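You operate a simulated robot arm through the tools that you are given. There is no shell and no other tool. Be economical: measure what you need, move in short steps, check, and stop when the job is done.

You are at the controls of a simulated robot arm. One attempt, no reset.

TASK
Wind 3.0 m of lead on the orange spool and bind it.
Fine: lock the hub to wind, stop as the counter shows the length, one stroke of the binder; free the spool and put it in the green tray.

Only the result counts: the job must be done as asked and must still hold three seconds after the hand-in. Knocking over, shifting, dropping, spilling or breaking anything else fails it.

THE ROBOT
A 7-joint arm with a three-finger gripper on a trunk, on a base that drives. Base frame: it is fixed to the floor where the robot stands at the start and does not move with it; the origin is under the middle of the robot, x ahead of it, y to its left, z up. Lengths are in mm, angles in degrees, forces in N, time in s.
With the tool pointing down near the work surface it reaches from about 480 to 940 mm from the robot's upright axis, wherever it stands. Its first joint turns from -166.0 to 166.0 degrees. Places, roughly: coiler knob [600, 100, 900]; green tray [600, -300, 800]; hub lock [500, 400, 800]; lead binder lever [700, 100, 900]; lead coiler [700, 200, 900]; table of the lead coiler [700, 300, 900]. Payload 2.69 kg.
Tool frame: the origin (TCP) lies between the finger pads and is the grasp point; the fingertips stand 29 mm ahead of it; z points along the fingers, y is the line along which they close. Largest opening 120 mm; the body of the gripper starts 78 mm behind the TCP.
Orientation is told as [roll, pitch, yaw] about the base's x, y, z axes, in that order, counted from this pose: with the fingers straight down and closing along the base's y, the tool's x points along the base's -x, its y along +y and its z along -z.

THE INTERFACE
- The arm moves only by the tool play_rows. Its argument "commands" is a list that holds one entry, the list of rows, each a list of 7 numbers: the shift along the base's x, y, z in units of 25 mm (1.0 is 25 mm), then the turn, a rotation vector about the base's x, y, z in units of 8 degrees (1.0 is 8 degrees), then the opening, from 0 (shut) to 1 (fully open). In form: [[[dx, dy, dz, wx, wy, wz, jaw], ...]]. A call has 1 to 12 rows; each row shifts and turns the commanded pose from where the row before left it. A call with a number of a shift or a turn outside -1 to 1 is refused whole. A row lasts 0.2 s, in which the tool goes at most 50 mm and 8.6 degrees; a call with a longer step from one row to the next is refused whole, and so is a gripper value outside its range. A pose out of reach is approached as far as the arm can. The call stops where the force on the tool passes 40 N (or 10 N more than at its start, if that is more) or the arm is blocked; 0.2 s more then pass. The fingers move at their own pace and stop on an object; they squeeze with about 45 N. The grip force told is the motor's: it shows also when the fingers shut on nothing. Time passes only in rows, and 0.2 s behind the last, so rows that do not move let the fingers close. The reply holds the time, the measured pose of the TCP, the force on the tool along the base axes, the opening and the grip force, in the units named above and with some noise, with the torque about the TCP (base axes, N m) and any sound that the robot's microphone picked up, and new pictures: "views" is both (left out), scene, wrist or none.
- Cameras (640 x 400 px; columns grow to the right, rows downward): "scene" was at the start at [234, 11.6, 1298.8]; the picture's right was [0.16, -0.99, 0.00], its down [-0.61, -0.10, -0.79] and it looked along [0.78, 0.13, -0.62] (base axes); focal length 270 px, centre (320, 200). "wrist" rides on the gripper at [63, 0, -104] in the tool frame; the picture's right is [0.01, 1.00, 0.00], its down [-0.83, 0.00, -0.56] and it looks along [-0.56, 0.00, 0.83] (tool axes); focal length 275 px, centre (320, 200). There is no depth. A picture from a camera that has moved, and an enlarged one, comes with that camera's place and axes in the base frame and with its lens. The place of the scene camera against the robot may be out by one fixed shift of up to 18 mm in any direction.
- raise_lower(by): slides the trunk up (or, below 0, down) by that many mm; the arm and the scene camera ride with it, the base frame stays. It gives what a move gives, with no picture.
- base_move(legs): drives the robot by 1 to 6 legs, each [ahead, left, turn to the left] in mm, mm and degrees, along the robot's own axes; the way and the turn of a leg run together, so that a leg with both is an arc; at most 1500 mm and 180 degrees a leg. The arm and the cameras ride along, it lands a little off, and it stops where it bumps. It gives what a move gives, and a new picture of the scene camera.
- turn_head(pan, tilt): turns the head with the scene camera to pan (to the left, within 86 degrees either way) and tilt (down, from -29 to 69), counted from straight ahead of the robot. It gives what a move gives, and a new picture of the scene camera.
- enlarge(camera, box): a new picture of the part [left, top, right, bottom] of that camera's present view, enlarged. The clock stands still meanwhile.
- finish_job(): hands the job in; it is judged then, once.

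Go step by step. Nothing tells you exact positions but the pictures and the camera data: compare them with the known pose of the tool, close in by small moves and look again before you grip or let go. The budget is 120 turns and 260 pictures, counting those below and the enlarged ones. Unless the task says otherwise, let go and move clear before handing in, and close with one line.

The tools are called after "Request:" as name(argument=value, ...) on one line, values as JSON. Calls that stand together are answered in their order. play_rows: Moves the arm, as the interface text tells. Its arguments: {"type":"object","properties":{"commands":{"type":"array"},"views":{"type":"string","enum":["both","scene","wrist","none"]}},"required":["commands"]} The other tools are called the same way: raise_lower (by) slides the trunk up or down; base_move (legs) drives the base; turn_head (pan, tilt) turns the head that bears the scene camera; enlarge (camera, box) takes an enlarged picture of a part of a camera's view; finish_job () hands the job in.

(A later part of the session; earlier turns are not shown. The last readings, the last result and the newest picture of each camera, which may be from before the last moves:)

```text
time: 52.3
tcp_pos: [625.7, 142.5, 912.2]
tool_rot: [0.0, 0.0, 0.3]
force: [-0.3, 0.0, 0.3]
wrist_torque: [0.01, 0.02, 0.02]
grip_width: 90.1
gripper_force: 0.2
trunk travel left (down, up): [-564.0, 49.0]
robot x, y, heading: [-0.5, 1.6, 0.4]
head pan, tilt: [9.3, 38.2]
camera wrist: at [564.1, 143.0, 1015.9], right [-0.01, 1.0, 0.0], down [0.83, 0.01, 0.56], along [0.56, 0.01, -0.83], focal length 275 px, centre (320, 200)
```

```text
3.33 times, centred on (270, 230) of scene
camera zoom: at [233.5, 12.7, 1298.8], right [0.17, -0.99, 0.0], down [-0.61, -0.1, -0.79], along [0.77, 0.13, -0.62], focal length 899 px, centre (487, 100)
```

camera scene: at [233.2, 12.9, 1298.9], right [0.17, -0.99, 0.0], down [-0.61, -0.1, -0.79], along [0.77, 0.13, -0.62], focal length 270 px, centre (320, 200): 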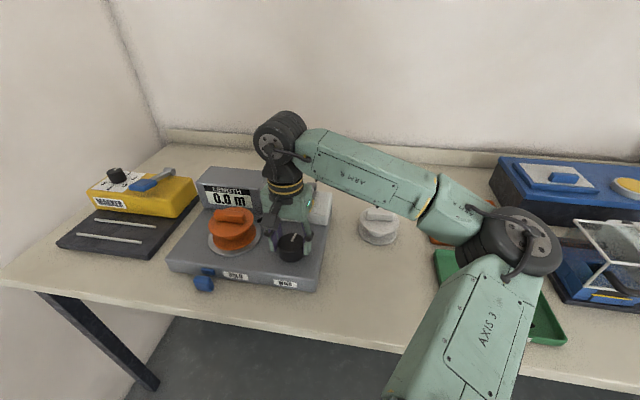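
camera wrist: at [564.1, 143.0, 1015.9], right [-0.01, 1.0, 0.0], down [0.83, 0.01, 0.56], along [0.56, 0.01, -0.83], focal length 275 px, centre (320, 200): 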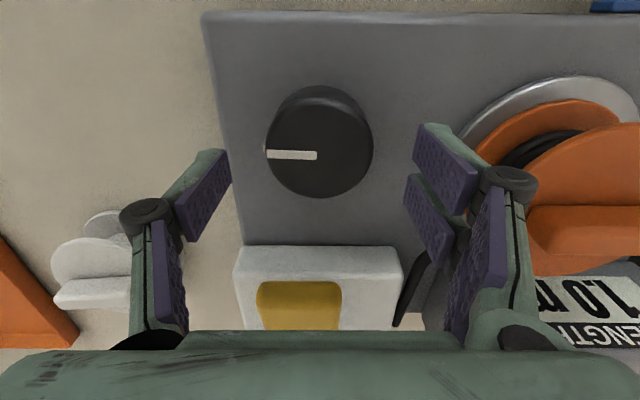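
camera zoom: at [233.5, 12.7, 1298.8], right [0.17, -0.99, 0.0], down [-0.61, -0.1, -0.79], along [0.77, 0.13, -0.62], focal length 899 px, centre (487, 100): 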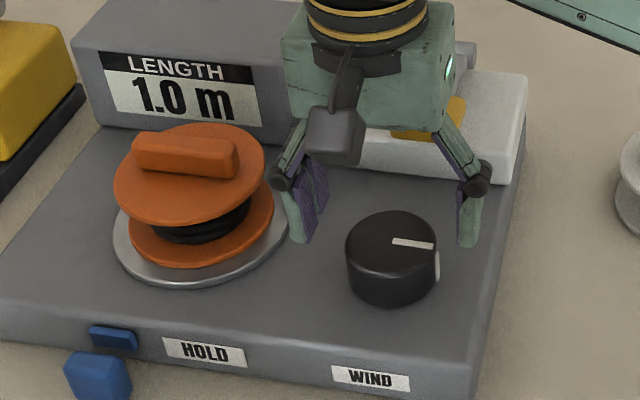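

The counter is still 1.0. One finger brushed the binder base while opening at -92°, so I'll open less there next time. Now lower, grip and turn another 92°.

Request:
play_rows(commands=[[[0, 0, -0.5, 0, 0, 0, 0.75], [0, 0, -0.5, 0, 0, 0, 0.75], [0, 0, 0, 0, 0, 0, 0.4], [0, 0, 0, 0, 0, 0, 0.4], [0, 0, 0, 0, 0, 0, 0.4]]], views="none")

Request:
play_rows(commands=[[[0, 0, 0, 0, 0, -0.96, 0.4], [0, 0, 0, 0, 0, -0.96, 0.4], [0, 0, 0, 0, 0, -0.96, 0.4], [0, 0, 0, 0, 0, -0.96, 0.4], [0, 0, 0, 0, 0, -0.96, 0.4], [0, 0, 0, 0, 0, -0.96, 0.4], [0, 0, 0, 0, 0, -0.96, 0.4], [0, 0, 0, 0, 0, -0.96, 0.4], [0, 0, 0, 0, 0, -0.96, 0.4], [0, 0, 0, 0, 0, -0.96, 0.4], [0, 0, 0, 0, 0, -0.96, 0.4], [0, 0, 0, 0, 0, -0.96, 0.4]]], views="none")

Request:
enlarge(camera="scene", box=[200, 170, 340, 290])

```text
time: 53.5
tcp_pos: [623.6, 143.2, 886.7]
tool_rot: [0.2, -0.1, 0.2]
force: [0.3, 0.2, -0.7]
wrist_torque: [0.31, -0.13, -0.01]
grip_width: 59.1
gripper_force: 24.5
trunk travel left (down, up): [-564.0, 49.0]
robot x, y, heading: [3.0, 0.5, 0.4]
head pan, tilt: [9.3, 38.2]
```

```text
time: 56.1
tcp_pos: [625.9, 143.8, 888.2]
tool_rot: [0.1, 0.1, -92.1]
force: [7.5, 15.4, 6.7]
wrist_torque: [0.61, 0.23, 0.05]
grip_width: 58.5
gripper_force: 45.4
trunk travel left (down, up): [-564.0, 49.0]
robot x, y, heading: [-0.0, 1.2, 0.4]
head pan, tilt: [9.3, 38.2]
```

```text
3.33 times, centred on (270, 230) of scene
camera zoom: at [233.7, 13.6, 1298.7], right [0.17, -0.99, 0.0], down [-0.61, -0.1, -0.79], along [0.77, 0.13, -0.62], focal length 899 px, centre (487, 100)
```

zoom: 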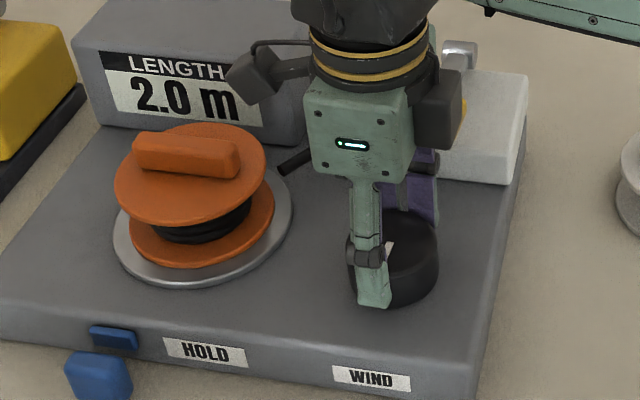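

The counter reads 2.0. I'll regrip once more, with a smaller opening before the lift.

Request:
play_rows(commands=[[[0, 0, 0, 0, 0, 0, 0.56], [0, 0, 0, 0, 0, 0, 0.56], [0, 0, 0.4, 0, 0, 0, 0.56], [0, 0, 0.6, 0, 0, 0, 0.56]]], views="none")

Request:
play_rows(commands=[[[0, 0, 0, 0, 0, 0.96, 0.6], [0, 0, 0, 0, 0, 0.96, 0.6], [0, 0, 0, 0, 0, 0.96, 0.75], [0, 0, 0, 0, 0, 0.96, 0.75], [0, 0, 0, 0, 0, 0.96, 0.75], [0, 0, 0, 0, 0, 0.96, 0.75], [0, 0, 0, 0, 0, 0.96, 0.75], [0, 0, 0, 0, 0, 0.96, 0.75], [0, 0, 0, 0, 0, 0.96, 0.75], [0, 0, 0, 0, 0, 0.96, 0.75], [0, 0, 0, 0, 0, 0.96, 0.75], [0, 0, 0, 0, 0, 0.96, 0.75]]], views="none")

Request:
enlarge(camera="scene", box=[200, 170, 340, 290])

Request:
play_rows(commands=[[[0, 0, -0.5, 0, 0, 0, 0.75], [0, 0, -0.5, 0, 0, 0, 0.75], [0, 0, 0, 0, 0, 0, 0.4], [0, 0, 0, 0, 0, 0, 0.4], [0, 0, 0, 0, 0, 0, 0.4]]], views="wrist")

```text
time: 57.1
tcp_pos: [625.4, 143.5, 910.2]
tool_rot: [0.0, 0.0, -92.0]
force: [0.0, 0.1, 0.2]
wrist_torque: [0.01, 0.02, -0.02]
grip_width: 67.2
gripper_force: 0.0
trunk travel left (down, up): [-564.0, 49.0]
robot x, y, heading: [1.0, 1.0, -0.2]
head pan, tilt: [9.3, 38.2]
```

```text
time: 59.7
tcp_pos: [626.3, 143.4, 911.6]
tool_rot: [0.0, 0.0, 0.4]
force: [0.2, 0.8, -0.4]
wrist_torque: [0.02, -0.02, -0.03]
grip_width: 89.9
gripper_force: 0.0
trunk travel left (down, up): [-564.0, 49.0]
robot x, y, heading: [1.1, -1.0, 0.1]
head pan, tilt: [9.3, 38.2]
```

```text
3.33 times, centred on (270, 230) of scene
camera zoom: at [233.6, 12.7, 1298.8], right [0.17, -0.99, 0.0], down [-0.61, -0.1, -0.79], along [0.77, 0.13, -0.62], focal length 899 px, centre (487, 100)
```

zoom: 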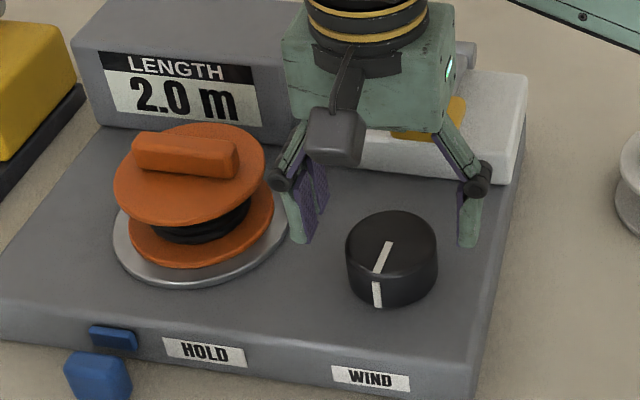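

```text
time: 60.9
tcp_pos: [625.1, 142.5, 886.8]
tool_rot: [0.0, 0.0, 0.2]
force: [-0.3, -5.7, 1.3]
wrist_torque: [-0.12, -0.12, 0.02]
grip_width: 59.3
gripper_force: 24.8
trunk travel left (down, up): [-564.0, 49.0]
robot x, y, heading: [-0.3, 0.3, 0.2]
head pan, tilt: [9.3, 38.2]
camera wrist: at [563.8, 142.8, 990.5], right [-0.01, 1.0, 0.0], down [0.83, 0.01, 0.56], along [0.56, 0.0, -0.83], focal length 275 px, centre (320, 200)
```

wrist: 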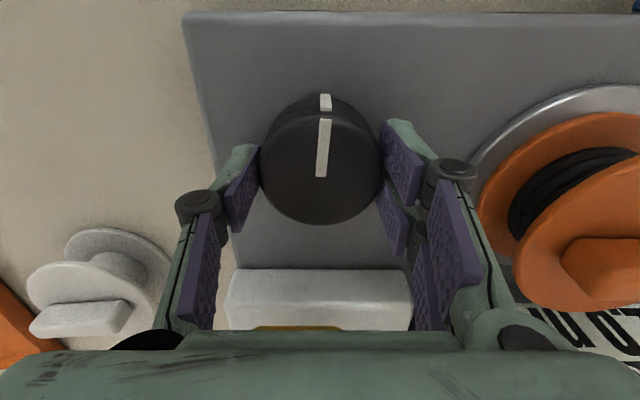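

Still 2.0. I'll turn about 77° and check before the last click.

Request:
play_rows(commands=[[[0, 0, 0, 0, 0, -0.96, 0.4], [0, 0, 0, 0, 0, -0.96, 0.4], [0, 0, 0, 0, 0, -0.96, 0.4], [0, 0, 0, 0, 0, -0.96, 0.4], [0, 0, 0, 0, 0, -0.96, 0.4], [0, 0, 0, 0, 0, -0.96, 0.4], [0, 0, 0, 0, 0, -0.96, 0.4], [0, 0, 0, 0, 0, -0.96, 0.4], [0, 0, 0, 0, 0, -0.96, 0.4], [0, 0, 0, 0, 0, -0.96, 0.4]]], views="none")

Request:
enlarge(camera="scene", box=[200, 170, 340, 290])

```text
time: 63.1
tcp_pos: [625.7, 142.8, 886.3]
tool_rot: [0.1, 0.0, -76.7]
force: [6.0, -8.5, -4.8]
wrist_torque: [-0.46, 0.03, 0.04]
grip_width: 58.9
gripper_force: 45.1
trunk travel left (down, up): [-564.0, 49.0]
robot x, y, heading: [-2.0, 3.0, 0.2]
head pan, tilt: [9.3, 38.2]
```

```text
3.33 times, centred on (270, 230) of scene
camera zoom: at [234.3, 12.4, 1298.5], right [0.17, -0.99, 0.0], down [-0.61, -0.1, -0.79], along [0.77, 0.13, -0.62], focal length 899 px, centre (487, 100)
```

zoom: 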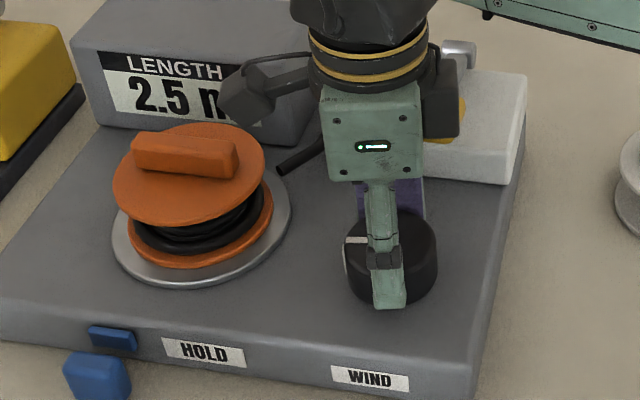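

2.5 as expected. I'll turn the last 14° for the final click.

Request:
play_rows(commands=[[[0, 0, 0, 0, 0, -0.6, 0.4], [0, 0, 0, 0, 0, -0.6, 0.4], [0, 0, 0, 0, 0, -0.6, 0.4]]], views="none")

Request:
enlarge(camera="scene", box=[200, 170, 340, 290])

```text
time: 63.9
tcp_pos: [625.5, 143.5, 886.6]
tool_rot: [-0.1, 0.0, -91.1]
force: [1.0, -9.2, -10.4]
wrist_torque: [0.02, -0.85, 0.07]
grip_width: 58.6
gripper_force: 44.9
trunk travel left (down, up): [-564.0, 49.0]
robot x, y, heading: [3.2, -0.2, 0.5]
head pan, tilt: [9.3, 38.2]
```

```text
3.33 times, centred on (270, 230) of scene
camera zoom: at [234.2, 12.3, 1298.5], right [0.17, -0.99, 0.0], down [-0.61, -0.1, -0.79], along [0.77, 0.13, -0.62], focal length 899 px, centre (487, 100)
```

zoom: 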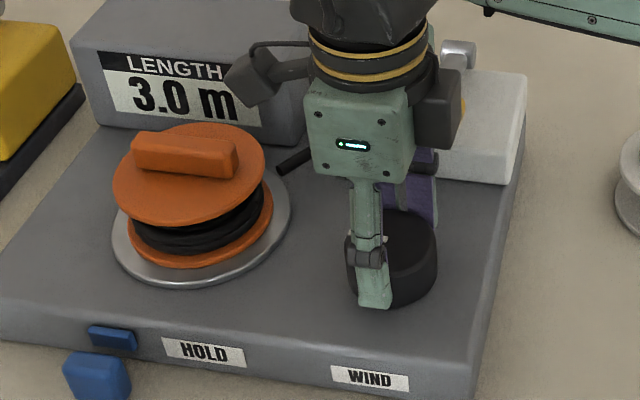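

It reads 3.0 m. I'll release the knob carefully, lift and back off to look at the binder.

Request:
play_rows(commands=[[[0, 0, 0, 0, 0, 0, 0.56], [0, 0, 0, 0, 0, 0, 0.56], [0, 0, 0.4, 0, 0, 0, 0.56], [0, 0, 0.8, 0, 0, 0, 0.56], [0, 0, 1, 0, 0, 0, 0.56], [0, 0, 1, 0, 0, 0, 0.56], [0, 0, 1, 0, 0, 0, 0.56], [0, 0, 0.8, 0, 0, 0, 0.56]]], views="none")

Request:
play_rows(commands=[[[0, -0.1, 0, 0, 0, 0.95, 0.3], [0, -0.1, 0, 0, 0, 0.95, 0], [0, -0.1, 0, 0, 0, 0.95, 0], [0, -0.1, 0, 0, 0, 0.95, 0], [0, -0.1, 0, 0, 0, 0.95, 0], [0, -0.1, 0, 0, 0, 0.95, 0], [0, -0.1, 0, 0, 0, 0.95, 0], [0, -0.1, 0, 0, 0, 0.95, 0], [0, -0.1, 0, 0, 0, 0.95, 0], [0, -0.1, 0, 0, 0, 0.95, 0], [0, -0.1, 0, 0, 0, 0.95, 0], [0, 0, 0, 0, 0, 0.95, 0]]])

Request:
enlarge(camera="scene", box=[200, 160, 360, 290])

Request:
enlarge(camera="wrist", box=[200, 100, 440, 300])

```text
time: 65.7
tcp_pos: [627.4, 143.2, 1013.3]
tool_rot: [0.0, 0.0, -91.0]
force: [-0.5, 0.2, 0.8]
wrist_torque: [-0.01, 0.0, 0.01]
grip_width: 67.1
gripper_force: 0.1
trunk travel left (down, up): [-564.0, 49.0]
robot x, y, heading: [-1.5, -1.7, 0.5]
head pan, tilt: [9.3, 38.2]
```

```text
time: 68.3
tcp_pos: [624.8, 116.2, 1010.8]
tool_rot: [0.0, 0.0, 0.3]
force: [0.3, 0.1, 0.6]
wrist_torque: [0.04, 0.0, -0.05]
grip_width: 0.0
gripper_force: 28.8
trunk travel left (down, up): [-564.0, 49.0]
robot x, y, heading: [0.6, -3.6, 0.2]
head pan, tilt: [9.3, 38.2]
camera scene: at [233.6, 12.8, 1298.8], right [0.17, -0.99, 0.0], down [-0.61, -0.1, -0.79], along [0.77, 0.13, -0.62], focal length 270 px, centre (320, 200)
camera wrist: at [563.6, 115.8, 1116.2], right [-0.01, 1.0, 0.0], down [0.83, 0.01, 0.56], along [0.56, 0.01, -0.83], focal length 275 px, centre (320, 200)
```

scene: 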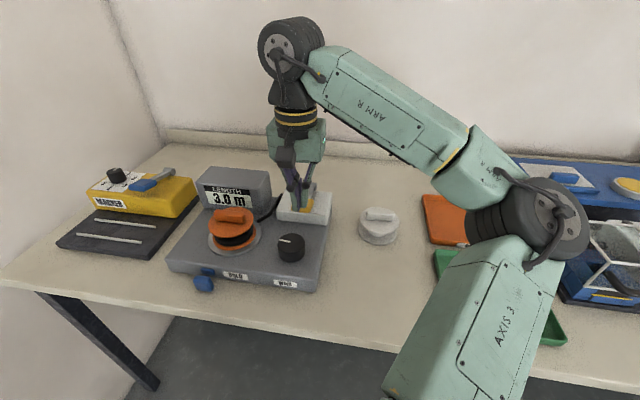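
wrist: 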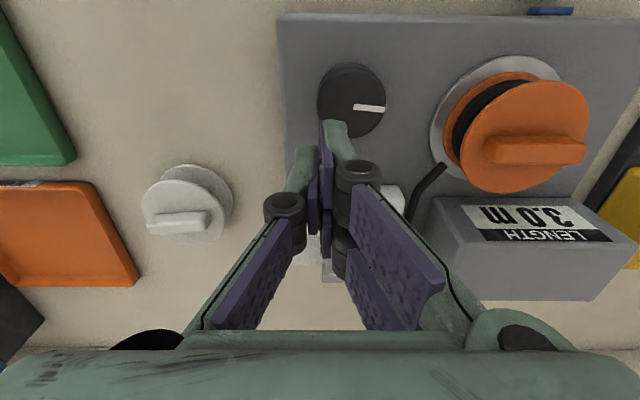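

```text
3.08 times, centred on (280, 225) of scene
camera zoom: at [233.6, 12.8, 1298.8], right [0.17, -0.99, 0.0], down [-0.61, -0.1, -0.79], along [0.77, 0.13, -0.62], focal length 830 px, centre (443, 123)
```

zoom: 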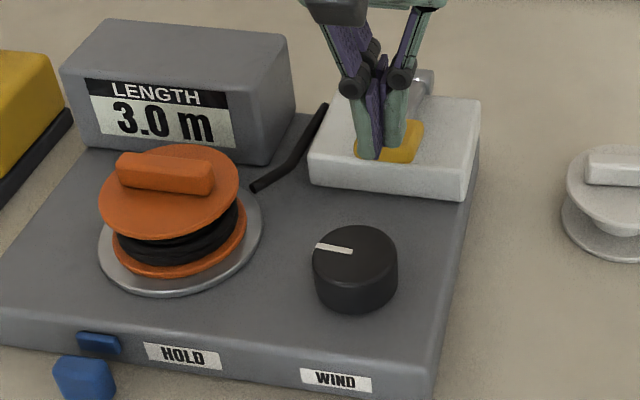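

```text
2.00 times, centred on (320, 200) of wrist
camera zoom: at [563.6, 115.8, 1116.2], right [-0.01, 1.0, 0.0], down [0.83, 0.01, 0.56], along [0.56, 0.01, -0.83], focal length 551 px, centre (320, 200)
```

zoom: 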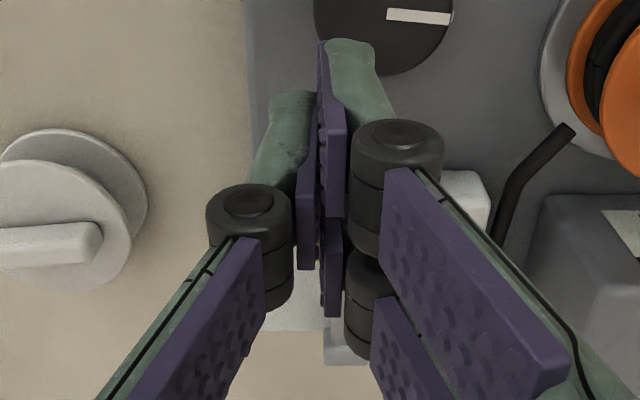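

The binder's yellow paddle works out at about (713, 131, 912). With the fingers shut I'll move above it and check.

Request:
play_rows(commands=[[[0.88, 0.15, 0, 0, 0, 0, 0], [0.88, 0.15, 0, 0, 0, 0, 0], [0.88, 0.15, -0.5, 0, 0, 0, 0], [0.86, 0.15, -0.8, 0, 0, 0, 0], [0, 0, 0, 0, 0, 0, 0]]])

Request:
enlarge(camera="scene", box=[240, 150, 360, 250])

Request:
enlarge(camera="wrist", box=[200, 100, 440, 300])

```text
time: 69.5
tcp_pos: [713.4, 130.0, 981.8]
tool_rot: [0.0, 0.1, 0.3]
force: [0.0, 1.3, 0.3]
wrist_torque: [0.03, 0.0, 0.02]
grip_width: 0.1
gripper_force: 29.2
trunk travel left (down, up): [-564.0, 49.0]
robot x, y, heading: [-1.3, 0.8, 0.1]
head pan, tilt: [9.3, 38.2]
camera scene: at [233.5, 12.7, 1298.8], right [0.17, -0.99, 0.0], down [-0.61, -0.1, -0.79], along [0.77, 0.13, -0.62], focal length 270 px, centre (320, 200)
camera wrist: at [651.4, 129.6, 1085.1], right [-0.01, 1.0, 0.0], down [0.83, 0.01, 0.56], along [0.56, 0.01, -0.83], focal length 275 px, centre (320, 200)
```

scene: 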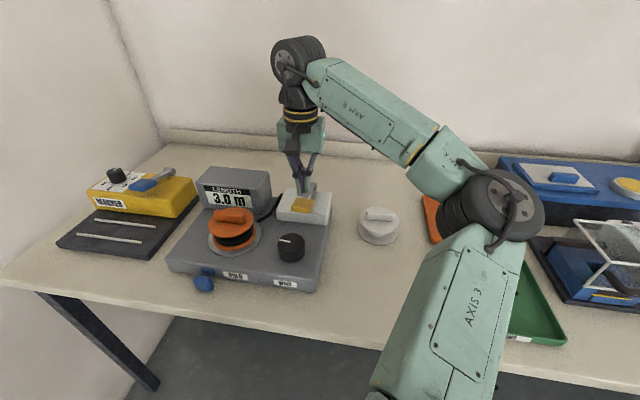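
wrist: 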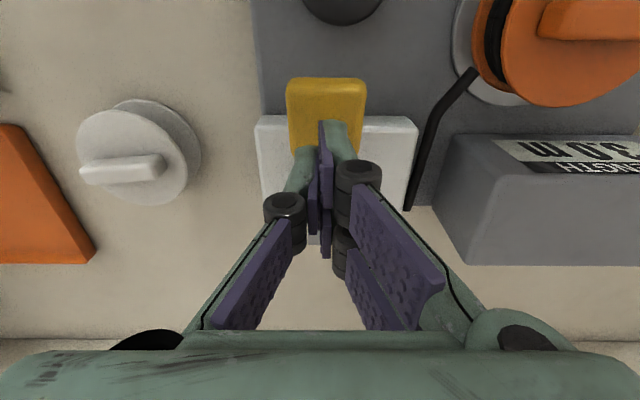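

```text
4.00 times, centred on (300, 200) of scene
camera zoom: at [233.5, 12.7, 1298.8], right [0.17, -0.99, 0.0], down [-0.61, -0.1, -0.79], along [0.77, 0.13, -0.62], focal length 1079 px, centre (400, 200)
```

zoom: 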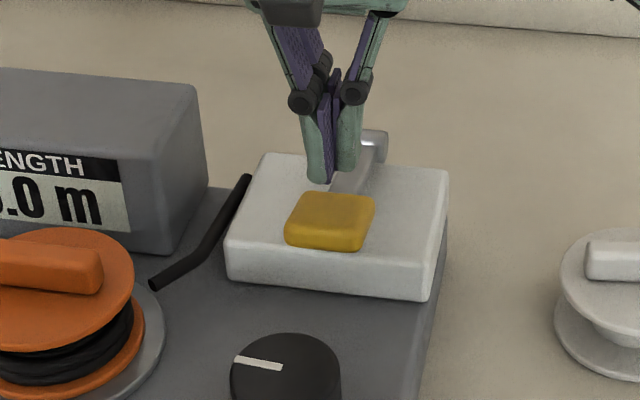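

```text
2.00 times, centred on (320, 200) of wrist
camera zoom: at [651.4, 129.6, 1085.1], right [-0.01, 1.0, 0.0], down [0.83, 0.01, 0.56], along [0.56, 0.01, -0.83], focal length 551 px, centre (320, 200)
```

zoom: 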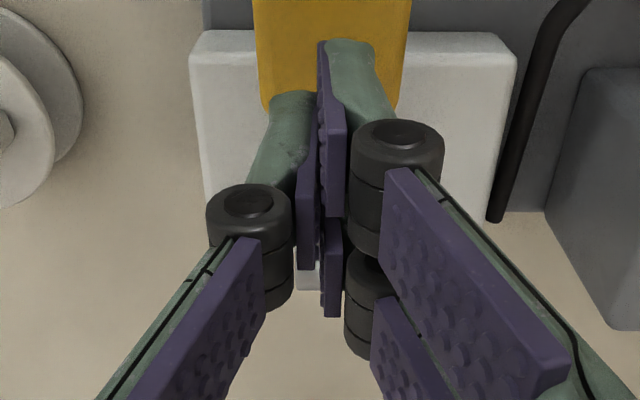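

With this closer view the paddle is at about (699, 133, 926). I'll shift to it and press down in small rows.

Request:
play_rows(commands=[[[-0.57, 0.12, 0, 0, 0, 0, 0], [0, 0, 0, 0, 0, 0, 0], [0, 0, -0.4, 0, 0, 0, 0], [0, 0, -0.4, 0, 0, 0, 0], [0, 0, -0.3, 0, 0, 0, 0], [0, 0, -0.3, 0, 0, 0, 0]]])

Request:
enlarge(camera="scene", box=[200, 150, 360, 270])

```text
time: 70.9
tcp_pos: [698.5, 135.3, 944.9]
tool_rot: [0.1, 0.0, 0.2]
force: [-1.6, 0.2, 2.7]
wrist_torque: [-0.02, 0.1, -0.01]
grip_width: 0.0
gripper_force: 28.8
trunk travel left (down, up): [-564.0, 49.0]
robot x, y, heading: [-1.6, 2.2, 0.2]
head pan, tilt: [9.3, 38.2]
camera scene: at [233.2, 12.7, 1298.9], right [0.17, -0.99, 0.0], down [-0.61, -0.1, -0.79], along [0.77, 0.13, -0.62], focal length 270 px, centre (320, 200)
camera wrist: at [635.9, 133.9, 1048.7], right [-0.01, 1.0, 0.0], down [0.83, 0.01, 0.56], along [0.56, 0.01, -0.83], focal length 275 px, centre (320, 200)
```

scene: 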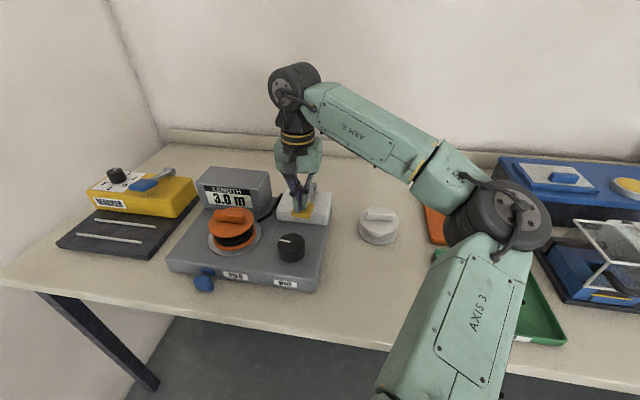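
wrist: 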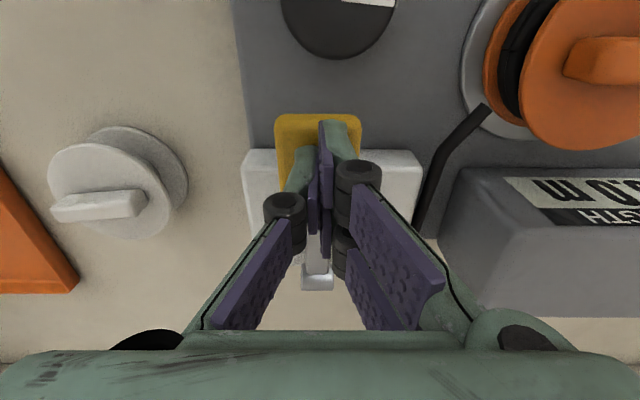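

```text
3.33 times, centred on (280, 210) of scene
camera zoom: at [233.2, 12.7, 1298.9], right [0.17, -0.99, 0.0], down [-0.61, -0.1, -0.79], along [0.77, 0.13, -0.62], focal length 899 px, centre (453, 167)
```

zoom: 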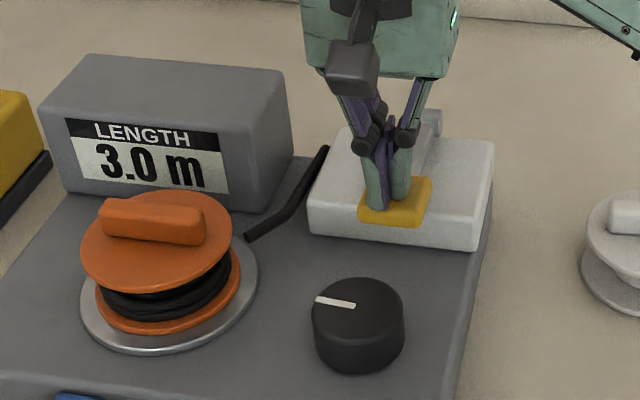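

The paddle is moving down with light force. I'll keep pressing to the end of its travel.

Request:
play_rows(commands=[[[0, 0, -0.3, 0, 0, 0, 0], [0, 0, -0.3, 0, 0, 0, 0], [0, 0, -0.3, 0, 0, 0, 0], [0, 0, -0.3, 0, 0, 0, 0]]])

Request:
enlarge(camera="scene", box=[200, 150, 360, 270])

```text
time: 71.9
tcp_pos: [698.1, 132.7, 915.0]
tool_rot: [0.1, 0.0, 0.2]
force: [-0.3, 0.3, 8.3]
wrist_torque: [0.01, -0.18, 0.03]
grip_width: 0.2
gripper_force: 27.6
trunk travel left (down, up): [-564.0, 49.0]
robot x, y, heading: [2.2, -1.4, 0.2]
head pan, tilt: [9.3, 38.2]
camera scene: at [232.9, 12.6, 1299.0], right [0.17, -0.99, 0.0], down [-0.61, -0.1, -0.79], along [0.78, 0.13, -0.62], focal length 270 px, centre (320, 200)
camera wrist: at [635.7, 134.3, 1019.0], right [-0.01, 1.0, 0.0], down [0.83, 0.01, 0.56], along [0.56, 0.01, -0.83], focal length 275 px, centre (320, 200)
```

scene: 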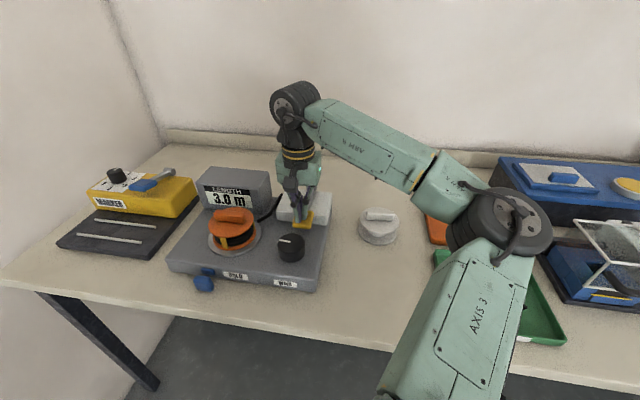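
wrist: 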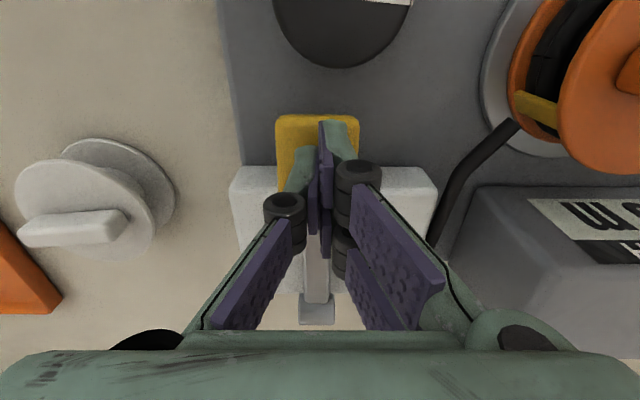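

```text
3.33 times, centred on (280, 210) of scene
camera zoom: at [232.9, 12.6, 1299.0], right [0.17, -0.99, 0.0], down [-0.61, -0.1, -0.79], along [0.78, 0.13, -0.62], focal length 899 px, centre (453, 167)
```

zoom: 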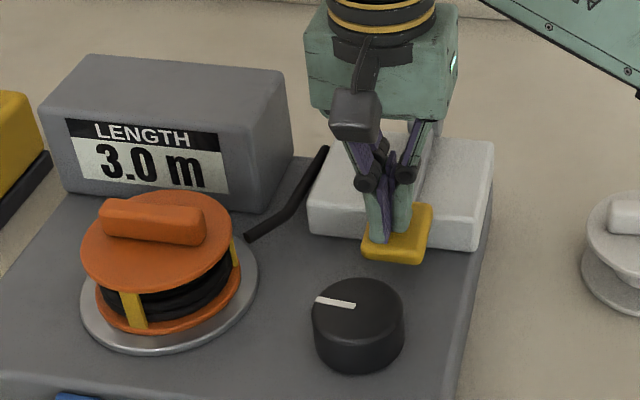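

Yellow bands have appeared on the coil, so the stroke is done. I'll lift straight off and head back to the hub lock.

Request:
play_rows(commands=[[[0, 0, 0.5, 0, 0, 0, 0], [0, 0, 0.8, 0, 0, 0, 0], [0, 0, 1, 0, 0, 0, 0], [0, 0, 1, 0, 0, 0, 0], [0, 0, 1, 0, 0, 0, 0], [-0.5, 0, 0.7, 0, 0, 0, 0.3], [-1, 0.6, 0, 0, 0, 0, 0.6], [-1, 1, 0, 0, 0, 0, 0.6], [-1, 1, 0, 0, 0, 0, 0.6], [-1, 1, 0, 0, 0, 0, 0.6], [-1, 1, 0, 0, 0, 0, 0.6], [-1, 1, 0, 0, 0, 0, 0.6]]], views="none")

Request:
play_rows(commands=[[[-0.5, 1, -0.4, 0, 0, 0, 0.6], [-0.4, 0.6, -0.6, 0, 0, 0, 0.6], [0, 0, 0, 0, 0, 0, 0.6]]])

Request:
enlarge(camera="scene", box=[170, 150, 350, 300])

Request:
enlarge(camera="wrist", box=[200, 60, 480, 260])

```text
time: 74.5
tcp_pos: [536.2, 272.7, 1038.7]
tool_rot: [0.0, -0.1, 0.1]
force: [-0.6, 0.7, 0.2]
wrist_torque: [-0.03, -0.02, 0.02]
grip_width: 72.4
gripper_force: 0.1
trunk travel left (down, up): [-564.0, 49.0]
robot x, y, heading: [-1.9, 2.6, 0.2]
head pan, tilt: [9.3, 38.2]
```

```text
time: 75.3
tcp_pos: [515.8, 312.0, 1014.6]
tool_rot: [0.0, 0.0, 0.1]
force: [0.1, -0.7, -0.5]
wrist_torque: [-0.04, 0.0, 0.03]
grip_width: 71.9
gripper_force: 0.0
trunk travel left (down, up): [-564.0, 49.0]
robot x, y, heading: [-1.7, 2.9, 0.4]
head pan, tilt: [9.3, 38.2]
camera scene: at [233.5, 12.7, 1298.8], right [0.17, -0.99, 0.0], down [-0.61, -0.1, -0.79], along [0.77, 0.13, -0.62], focal length 270 px, centre (320, 200)
camera wrist: at [453.3, 312.5, 1118.2], right [-0.01, 1.0, 0.0], down [0.83, 0.01, 0.56], along [0.56, 0.01, -0.83], focal length 275 px, centre (320, 200)
```

scene: 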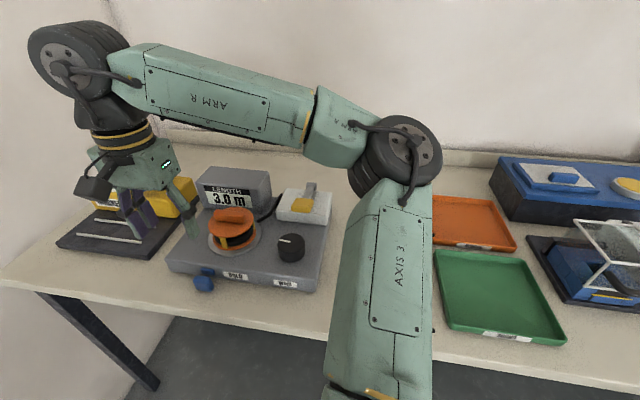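
wrist: 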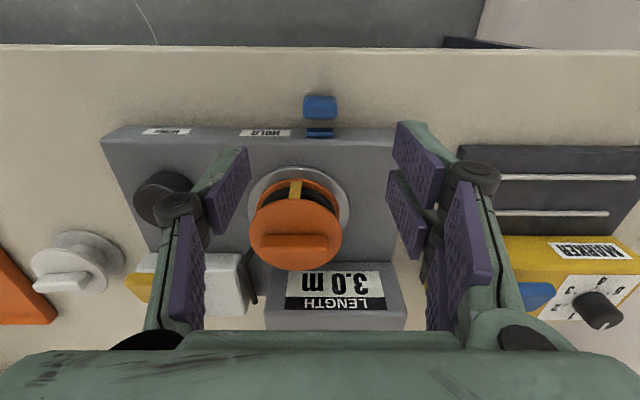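

```text
2.67 times, centred on (260, 225) of scene
camera zoom: at [233.5, 12.7, 1298.8], right [0.17, -0.99, 0.0], down [-0.61, -0.1, -0.79], along [0.77, 0.13, -0.62], focal length 719 px, centre (480, 133)
```

zoom: 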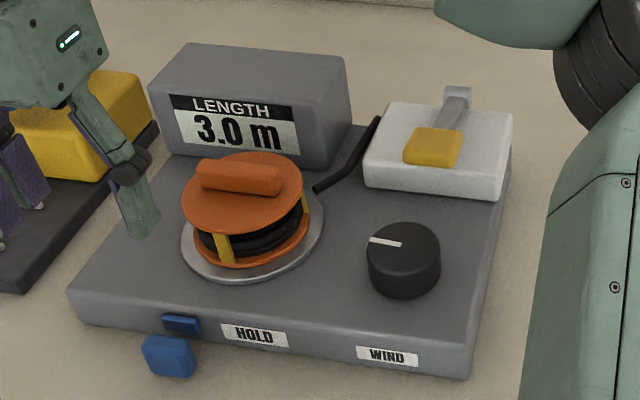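

```text
2.00 times, centred on (340, 160) of wrist
camera zoom: at [453.3, 312.5, 1118.2], right [-0.01, 1.0, 0.0], down [0.83, 0.01, 0.56], along [0.56, 0.01, -0.83], focal length 551 px, centre (280, 280)
```

zoom: 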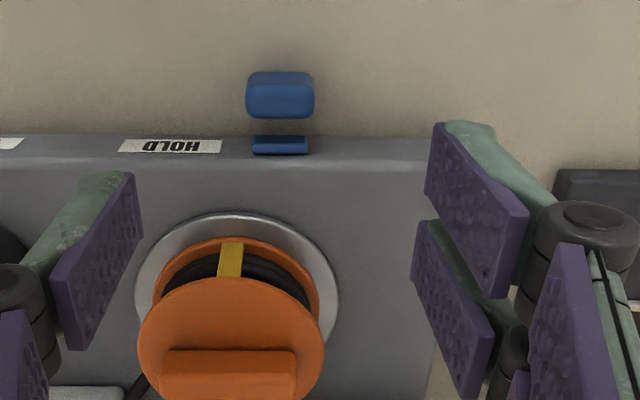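

The lever is back up and all is in place. I'll lower around the lock handle again.

Request:
play_rows(commands=[[[0.43, 0, -0.9, 0, 0, 0, 0.6], [0.42, 0, -0.9, 0, 0, 0, 0.6], [0, 0, -0.9, 0, 0, 0, 0.6], [0, 0, -0.9, 0, 0, 0, 0.6], [0, 0, -0.9, 0, 0, 0, 0.6], [0, 0, -0.9, 0, 0, 0, 0.6], [0, 0, -0.9, 0, 0, 0, 0.6], [0, 0, -0.9, 0, 0, 0, 0.6]]], views="wrist")

```text
time: 77.1
tcp_pos: [537.0, 314.0, 835.1]
tool_rot: [0.0, 0.0, 0.3]
force: [-0.7, 0.7, -0.7]
wrist_torque: [-0.04, 0.01, 0.0]
grip_width: 71.8
gripper_force: 0.1
trunk travel left (down, up): [-564.0, 49.0]
robot x, y, heading: [-1.6, -1.9, 0.5]
head pan, tilt: [9.3, 38.2]
camera wrist: at [474.7, 313.4, 937.8], right [-0.01, 1.0, 0.0], down [0.83, 0.01, 0.56], along [0.56, 0.01, -0.83], focal length 275 px, centre (320, 200)
```

wrist: 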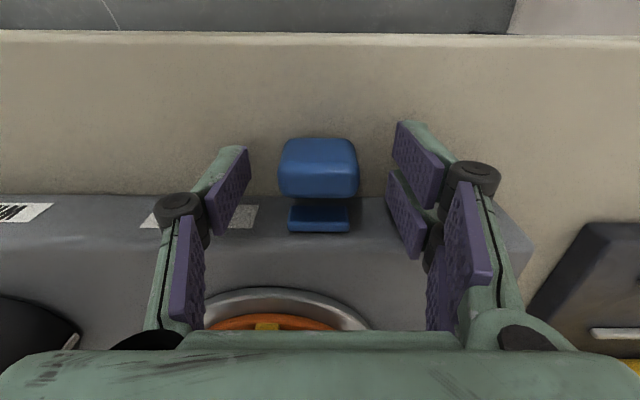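

In position. I'll close and slide it back toward +y.

Request:
play_rows(commands=[[[0, 0, 0, 0, 0, 0, 0.2], [0, 0, 0, 0, 0, 0, 0.2], [0, 0, 0, 0, 0, 0, 0.2], [0, 0.2, 0, 0, 0, 0, 0.2], [0, 0.2, 0, 0, 0, 0, 0.2], [0, 0.2, 0, 0, 0, 0, 0.2], [0, 0.2, 0, 0, 0, 0, 0.2], [0, 0.2, 0, 0, 0, 0, 0.2], [0, 0.2, 0, 0, 0, 0, 0.2], [0, 0.2, 0, 0, 0, 0, 0.2], [0, 0.2, 0, 0, 0, 0, 0.2]]], views="wrist")

Request:
play_rows(commands=[[[0, 0.15, 0, 0, 0, 0, 0.2], [0, 0.15, 0, 0, 0, 0, 0.2], [0, 0.15, 0, 0, 0, 0, 0.2], [0, 0.15, 0, 0, 0, 0, 0.2], [0, 0.15, 0, 0, 0, 0, 0.2]]])

```text
time: 79.5
tcp_pos: [536.0, 353.1, 834.1]
tool_rot: [-0.1, 0.0, 0.2]
force: [10.2, -1.3, -11.3]
wrist_torque: [0.03, -1.15, -0.49]
grip_width: 35.7
gripper_force: 45.1
trunk travel left (down, up): [-564.0, 49.0]
robot x, y, heading: [-0.6, -3.1, 0.1]
head pan, tilt: [9.3, 38.2]
camera wrist: at [474.6, 353.9, 937.9], right [-0.01, 1.0, 0.0], down [0.83, 0.01, 0.56], along [0.56, 0.0, -0.83], focal length 275 px, centre (320, 200)
```

wrist: 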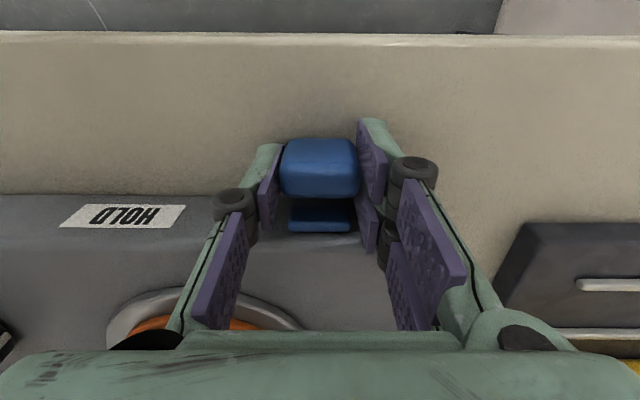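

```text
time: 80.4
tcp_pos: [536.6, 359.0, 834.2]
tool_rot: [-0.9, 0.0, 0.0]
force: [1.2, -5.0, 3.2]
wrist_torque: [-0.66, 0.24, 0.04]
grip_width: 35.7
gripper_force: 45.1
trunk travel left (down, up): [-564.0, 49.0]
robot x, y, heading: [-0.3, -4.4, -0.1]
head pan, tilt: [9.3, 38.2]
stopped in row 4: the force on the tool passed its limit at 43 N (the readings are from after the stop); the commanded pose is now the measured one
camera scene: at [233.3, 11.4, 1299.1], right [0.16, -0.99, 0.0], down [-0.61, -0.1, -0.79], along [0.78, 0.13, -0.62], focal length 270 px, centre (320, 200)
camera wrist: at [474.7, 360.4, 937.9], right [0.0, 1.0, -0.02], down [0.83, 0.01, 0.56], along [0.56, -0.01, -0.83], focal length 275 px, centre (320, 200)
```

scene: 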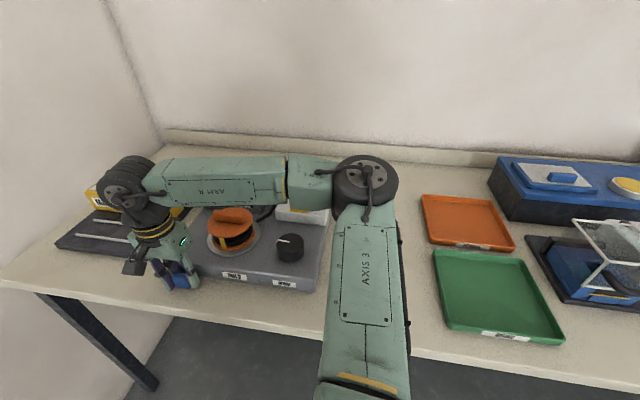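
wrist: 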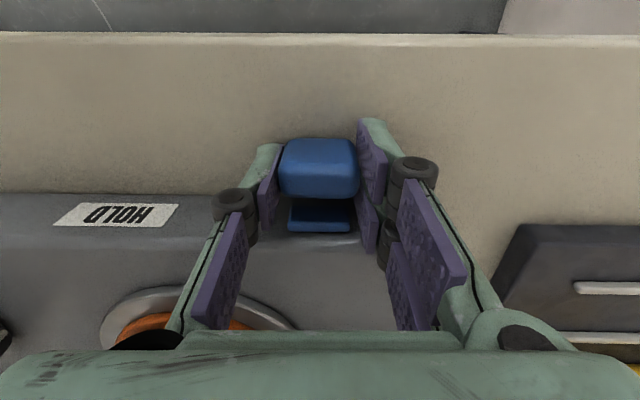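

The lock is back at its original end stop. I'll release, lift, then move over the spool with a yaw of -90°.

Request:
play_rows(commands=[[[0, 0, 0, 0, 0, 0, 0.5], [0, 0, 0, 0, 0, 0, 0.5], [0, 0, 0, 0, 0, 0, 0.5], [0, 0, 0.6, 0, 0, 0, 0.5], [0, 0, 1, 0, 0, 0, 0.5], [-0.3, 0, 1, 0, 0, 0, 0.5], [-0.3, 0, 1, 0, 0, 0, 0.5], [0, 0, 1, 0.1, 0, 0, 0.5], [0, 0, 1, 0, 0, 0, 0.5], [0, 0, 1, 0, 0, 0, 0.5], [0, 0, 1, 0, 0, 0, 0.5], [0, 0, 0.4, 0, 0, 0, 0.5]]], views="none")

Request:
play_rows(commands=[[[0.43, -0.24, 0, 0, 0, -0.9375, 0.4], [0.43, -0.24, 0, 0, 0, -0.9375, 0.4], [0.43, -0.24, 0, 0, 0, -0.9375, 0.4], [0.43, -0.24, 0, 0, 0, -0.9375, 0.4], [0.43, -0.24, 0, 0, 0, -0.9375, 0.4], [0.43, -0.24, 0, 0, 0, -0.9375, 0.4], [0.43, -0.24, 0, 0, 0, -0.9375, 0.4], [0.43, -0.24, 0, 0, 0, -0.9375, 0.4], [0.43, -0.24, 0, 0, 0, -0.9375, 0.4], [0.43, -0.24, 0, 0, 0, -0.9375, 0.4], [0.43, -0.24, 0, 0, 0, -0.9375, 0.4], [0.43, -0.24, 0, 0, 0, -0.9375, 0.4]]])

Request:
enlarge(camera="wrist", box=[220, 0, 420, 200])

Request:
enlarge(camera="scene", box=[170, 180, 300, 290])

```text
time: 83.0
tcp_pos: [521.7, 360.3, 1036.3]
tool_rot: [0.0, 0.2, 0.2]
force: [-1.0, 0.6, 0.1]
wrist_torque: [0.0, 0.01, 0.05]
grip_width: 60.1
gripper_force: 0.1
trunk travel left (down, up): [-564.0, 49.0]
robot x, y, heading: [-1.0, 0.6, -0.1]
head pan, tilt: [9.3, 38.2]
```

```text
time: 85.6
tcp_pos: [650.3, 286.5, 1034.8]
tool_rot: [0.0, 0.1, -90.1]
force: [1.3, -0.5, 0.3]
wrist_torque: [0.03, -0.04, 0.01]
grip_width: 48.1
gripper_force: 0.0
trunk travel left (down, up): [-564.0, 49.0]
robot x, y, heading: [-2.4, -1.9, -0.1]
head pan, tilt: [9.3, 38.2]
camera scene: at [233.7, 11.6, 1298.7], right [0.16, -0.99, 0.0], down [-0.61, -0.1, -0.79], along [0.77, 0.13, -0.62], focal length 270 px, centre (320, 200)
camera wrist: at [651.4, 349.4, 1137.8], right [1.0, 0.0, 0.0], down [0.0, -0.83, 0.56], along [0.0, -0.56, -0.83], focal length 275 px, centre (320, 200)
```

scene: 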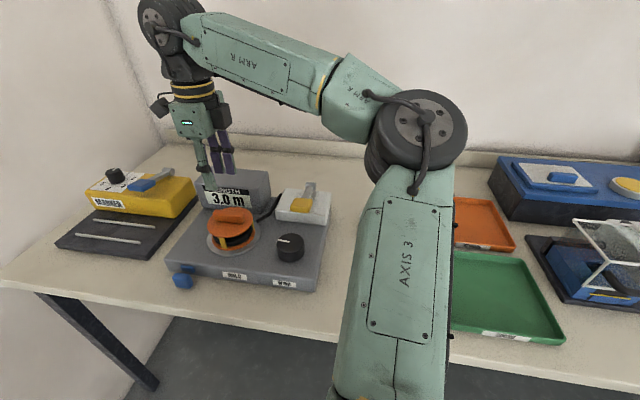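
wrist: 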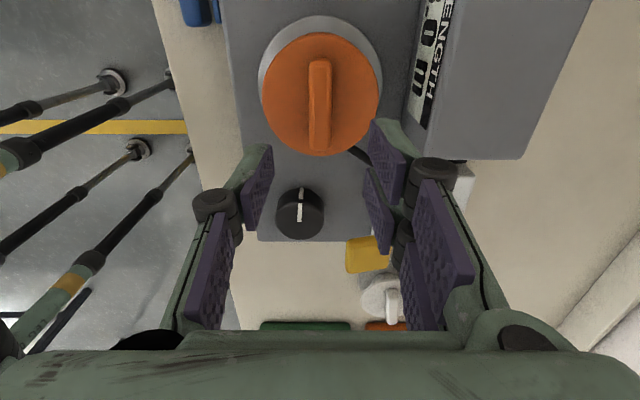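

```text
2.00 times, centred on (320, 100) of wrist
camera zoom: at [651.4, 349.4, 1137.8], right [1.0, 0.0, 0.0], down [0.0, -0.83, 0.56], along [0.0, -0.56, -0.83], focal length 551 px, centre (320, 400)
```

zoom: 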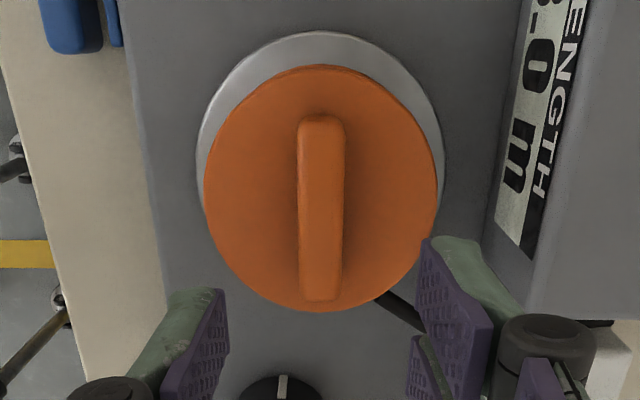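

```text
3.64 times, centred on (235, 235) of scene
camera zoom: at [233.7, 11.6, 1298.7], right [0.16, -0.99, 0.0], down [-0.61, -0.1, -0.79], along [0.77, 0.13, -0.62], focal length 981 px, centre (629, 73)
```

zoom: 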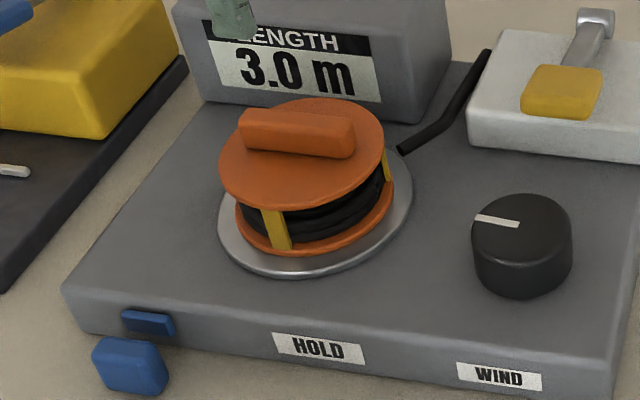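

The spool is exactly where I placed it. I'll descend to 931 and close on the bar.

Request:
play_rows(commands=[[[0, 0, -0.9, 0, 0, 0, 0.4], [0, 0, -0.9, 0, 0, 0, 0.4], [0, 0, -0.9, 0, 0, 0, 0.4], [0, 0, -0.9, 0, 0, 0, 0.4], [0, 0, -0.52, 0, 0, 0, 0.4], [0, 0, 0, 0, 0, 0, 0.4], [0, 0, 0, 0, 0, 0, 0.05], [0, 0, 0, 0, 0, 0, 0.05], [0, 0, 0, 0, 0, 0, 0.05], [0, 0, 0, 0, 0, 0, 0.05]]])

```text
time: 87.8
tcp_pos: [650.5, 288.2, 931.0]
tool_rot: [-0.1, 0.0, -90.0]
force: [-0.2, 0.5, -0.2]
wrist_torque: [0.01, -0.02, 0.01]
grip_width: 17.5
gripper_force: 36.4
trunk travel left (down, up): [-564.0, 49.0]
robot x, y, heading: [1.1, 0.4, -0.1]
head pan, tilt: [9.3, 38.2]
camera scene: at [233.7, 11.7, 1298.7], right [0.16, -0.99, 0.0], down [-0.61, -0.1, -0.79], along [0.77, 0.13, -0.62], focal length 270 px, centre (320, 200)
camera wrist: at [651.5, 351.3, 1034.3], right [1.0, 0.01, 0.0], down [0.0, -0.83, 0.56], along [0.0, -0.56, -0.83], focal length 275 px, centre (320, 200)
```

scene: 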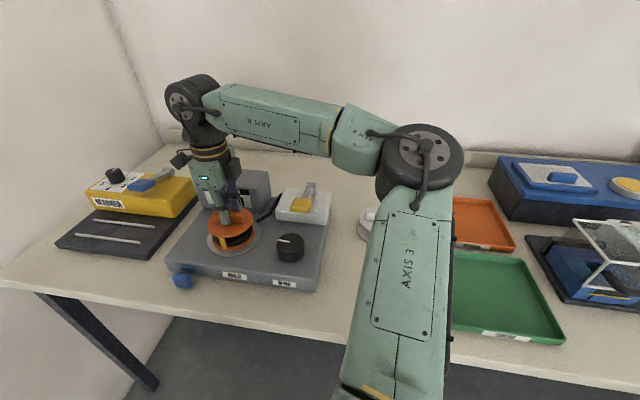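
wrist: 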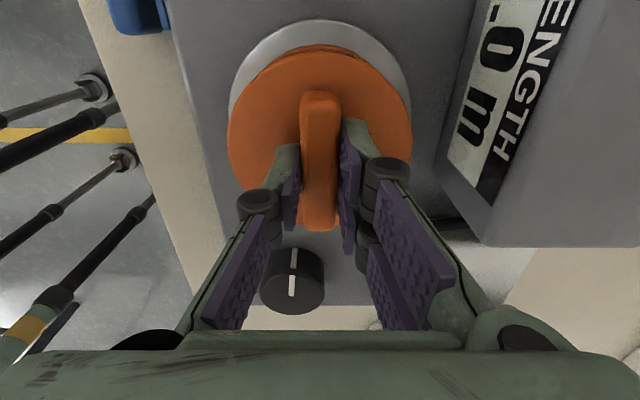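

The bar is gripped. I'll lift and carry it high toward the green tray, whose centre I take to be about (622, -303).

Request:
play_rows(commands=[[[0, 0, 0.3, 0, 0, 0, 0.05], [0, 0, 0.6, 0, 0, 0, 0.05], [0, 0, 1, 0, 0, 0, 0.05], [0, 0, 1, 0, 0, 0, 0.05], [0, 0, 1, 0, 0, 0, 0.05], [0, 0, 1, 0, 0, 0, 0.05], [-0.1, -0.9, 0, 0, 0, 0, 0.05], [-0.1, -0.9, 0, 0, 0, 0, 0.05], [-0.1, -0.9, 0, 0, 0, 0, 0.05], [-0.1, -0.9, 0, 0, 0, 0, 0.05], [-0.1, -0.9, 0, 0, 0, 0, 0.05], [-0.1, -0.9, 0, 0, 0, 0, 0.05]]], views="scene")

Request:
play_rows(commands=[[[-0.1, -0.9, 0, 0, 0, 0, 0.05], [-0.1, -0.9, 0, 0, 0, 0, 0.05], [-0.1, -0.9, 0, 0, 0, 0, 0.05], [-0.1, -0.9, 0, 0, 0, 0, 0.05], [-0.1, -0.9, 0, 0, 0, 0, 0.05], [0, -0.9, 0, 0, 0, 0, 0.05], [0, -0.9, 0, 0, 0, 0, 0.05], [0, -0.9, 0, 0, 0, 0, 0.05], [0, -0.9, 0, 0, 0, 0, 0.05], [0, -0.9, 0, 0, 0, 0, 0.05], [0, -0.9, 0, 0, 0, 0, 0.05], [0, -0.9, 0, 0, 0, 0, 0.05]]])

```text
time: 90.4
tcp_pos: [633.1, 154.3, 1051.2]
tool_rot: [0.0, -0.1, -89.9]
force: [0.2, -0.4, -0.7]
wrist_torque: [-0.02, 0.06, -0.02]
grip_width: 17.4
gripper_force: 43.3
trunk travel left (down, up): [-564.0, 49.0]
robot x, y, heading: [-2.6, -0.3, -0.1]
head pan, tilt: [9.3, 38.2]
camera scene: at [233.6, 11.4, 1298.8], right [0.16, -0.99, 0.0], down [-0.61, -0.1, -0.79], along [0.78, 0.13, -0.62], focal length 270 px, centre (320, 200)
```

scene: 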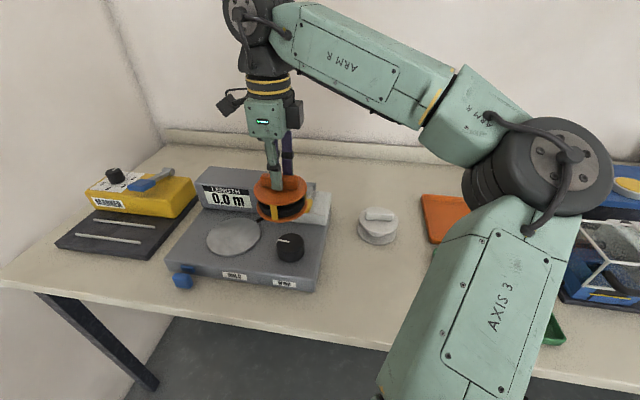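

```text
time: 93.0
tcp_pos: [622.3, -118.8, 1055.4]
tool_rot: [0.0, -0.1, -89.9]
force: [0.0, -0.3, -1.7]
wrist_torque: [0.0, -0.02, 0.0]
grip_width: 17.5
gripper_force: 42.8
trunk travel left (down, up): [-564.0, 49.0]
robot x, y, heading: [-0.6, 1.2, -0.2]
head pan, tilt: [9.3, 38.2]
camera scene: at [233.6, 11.5, 1298.8], right [0.16, -0.99, 0.0], down [-0.61, -0.1, -0.79], along [0.78, 0.13, -0.62], focal length 270 px, centre (320, 200)
camera wrist: at [622.2, -55.4, 1159.2], right [1.0, 0.01, 0.0], down [0.0, -0.83, 0.56], along [0.0, -0.56, -0.83], focal length 275 px, centre (320, 200)
```

scene: 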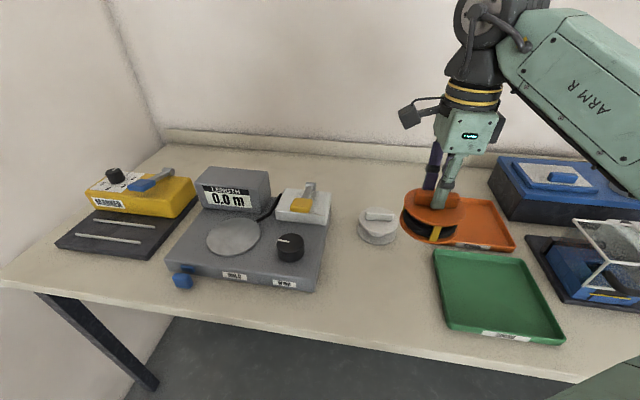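
wrist: 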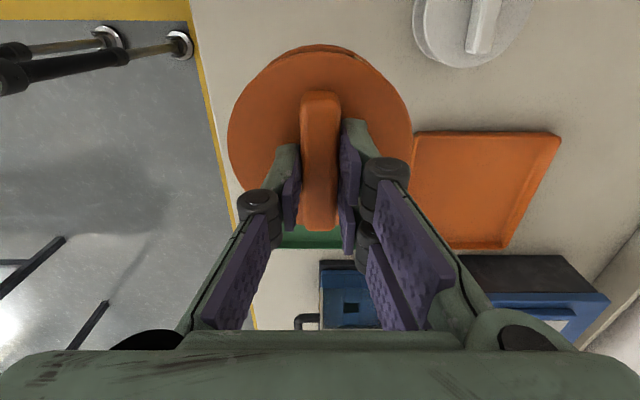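

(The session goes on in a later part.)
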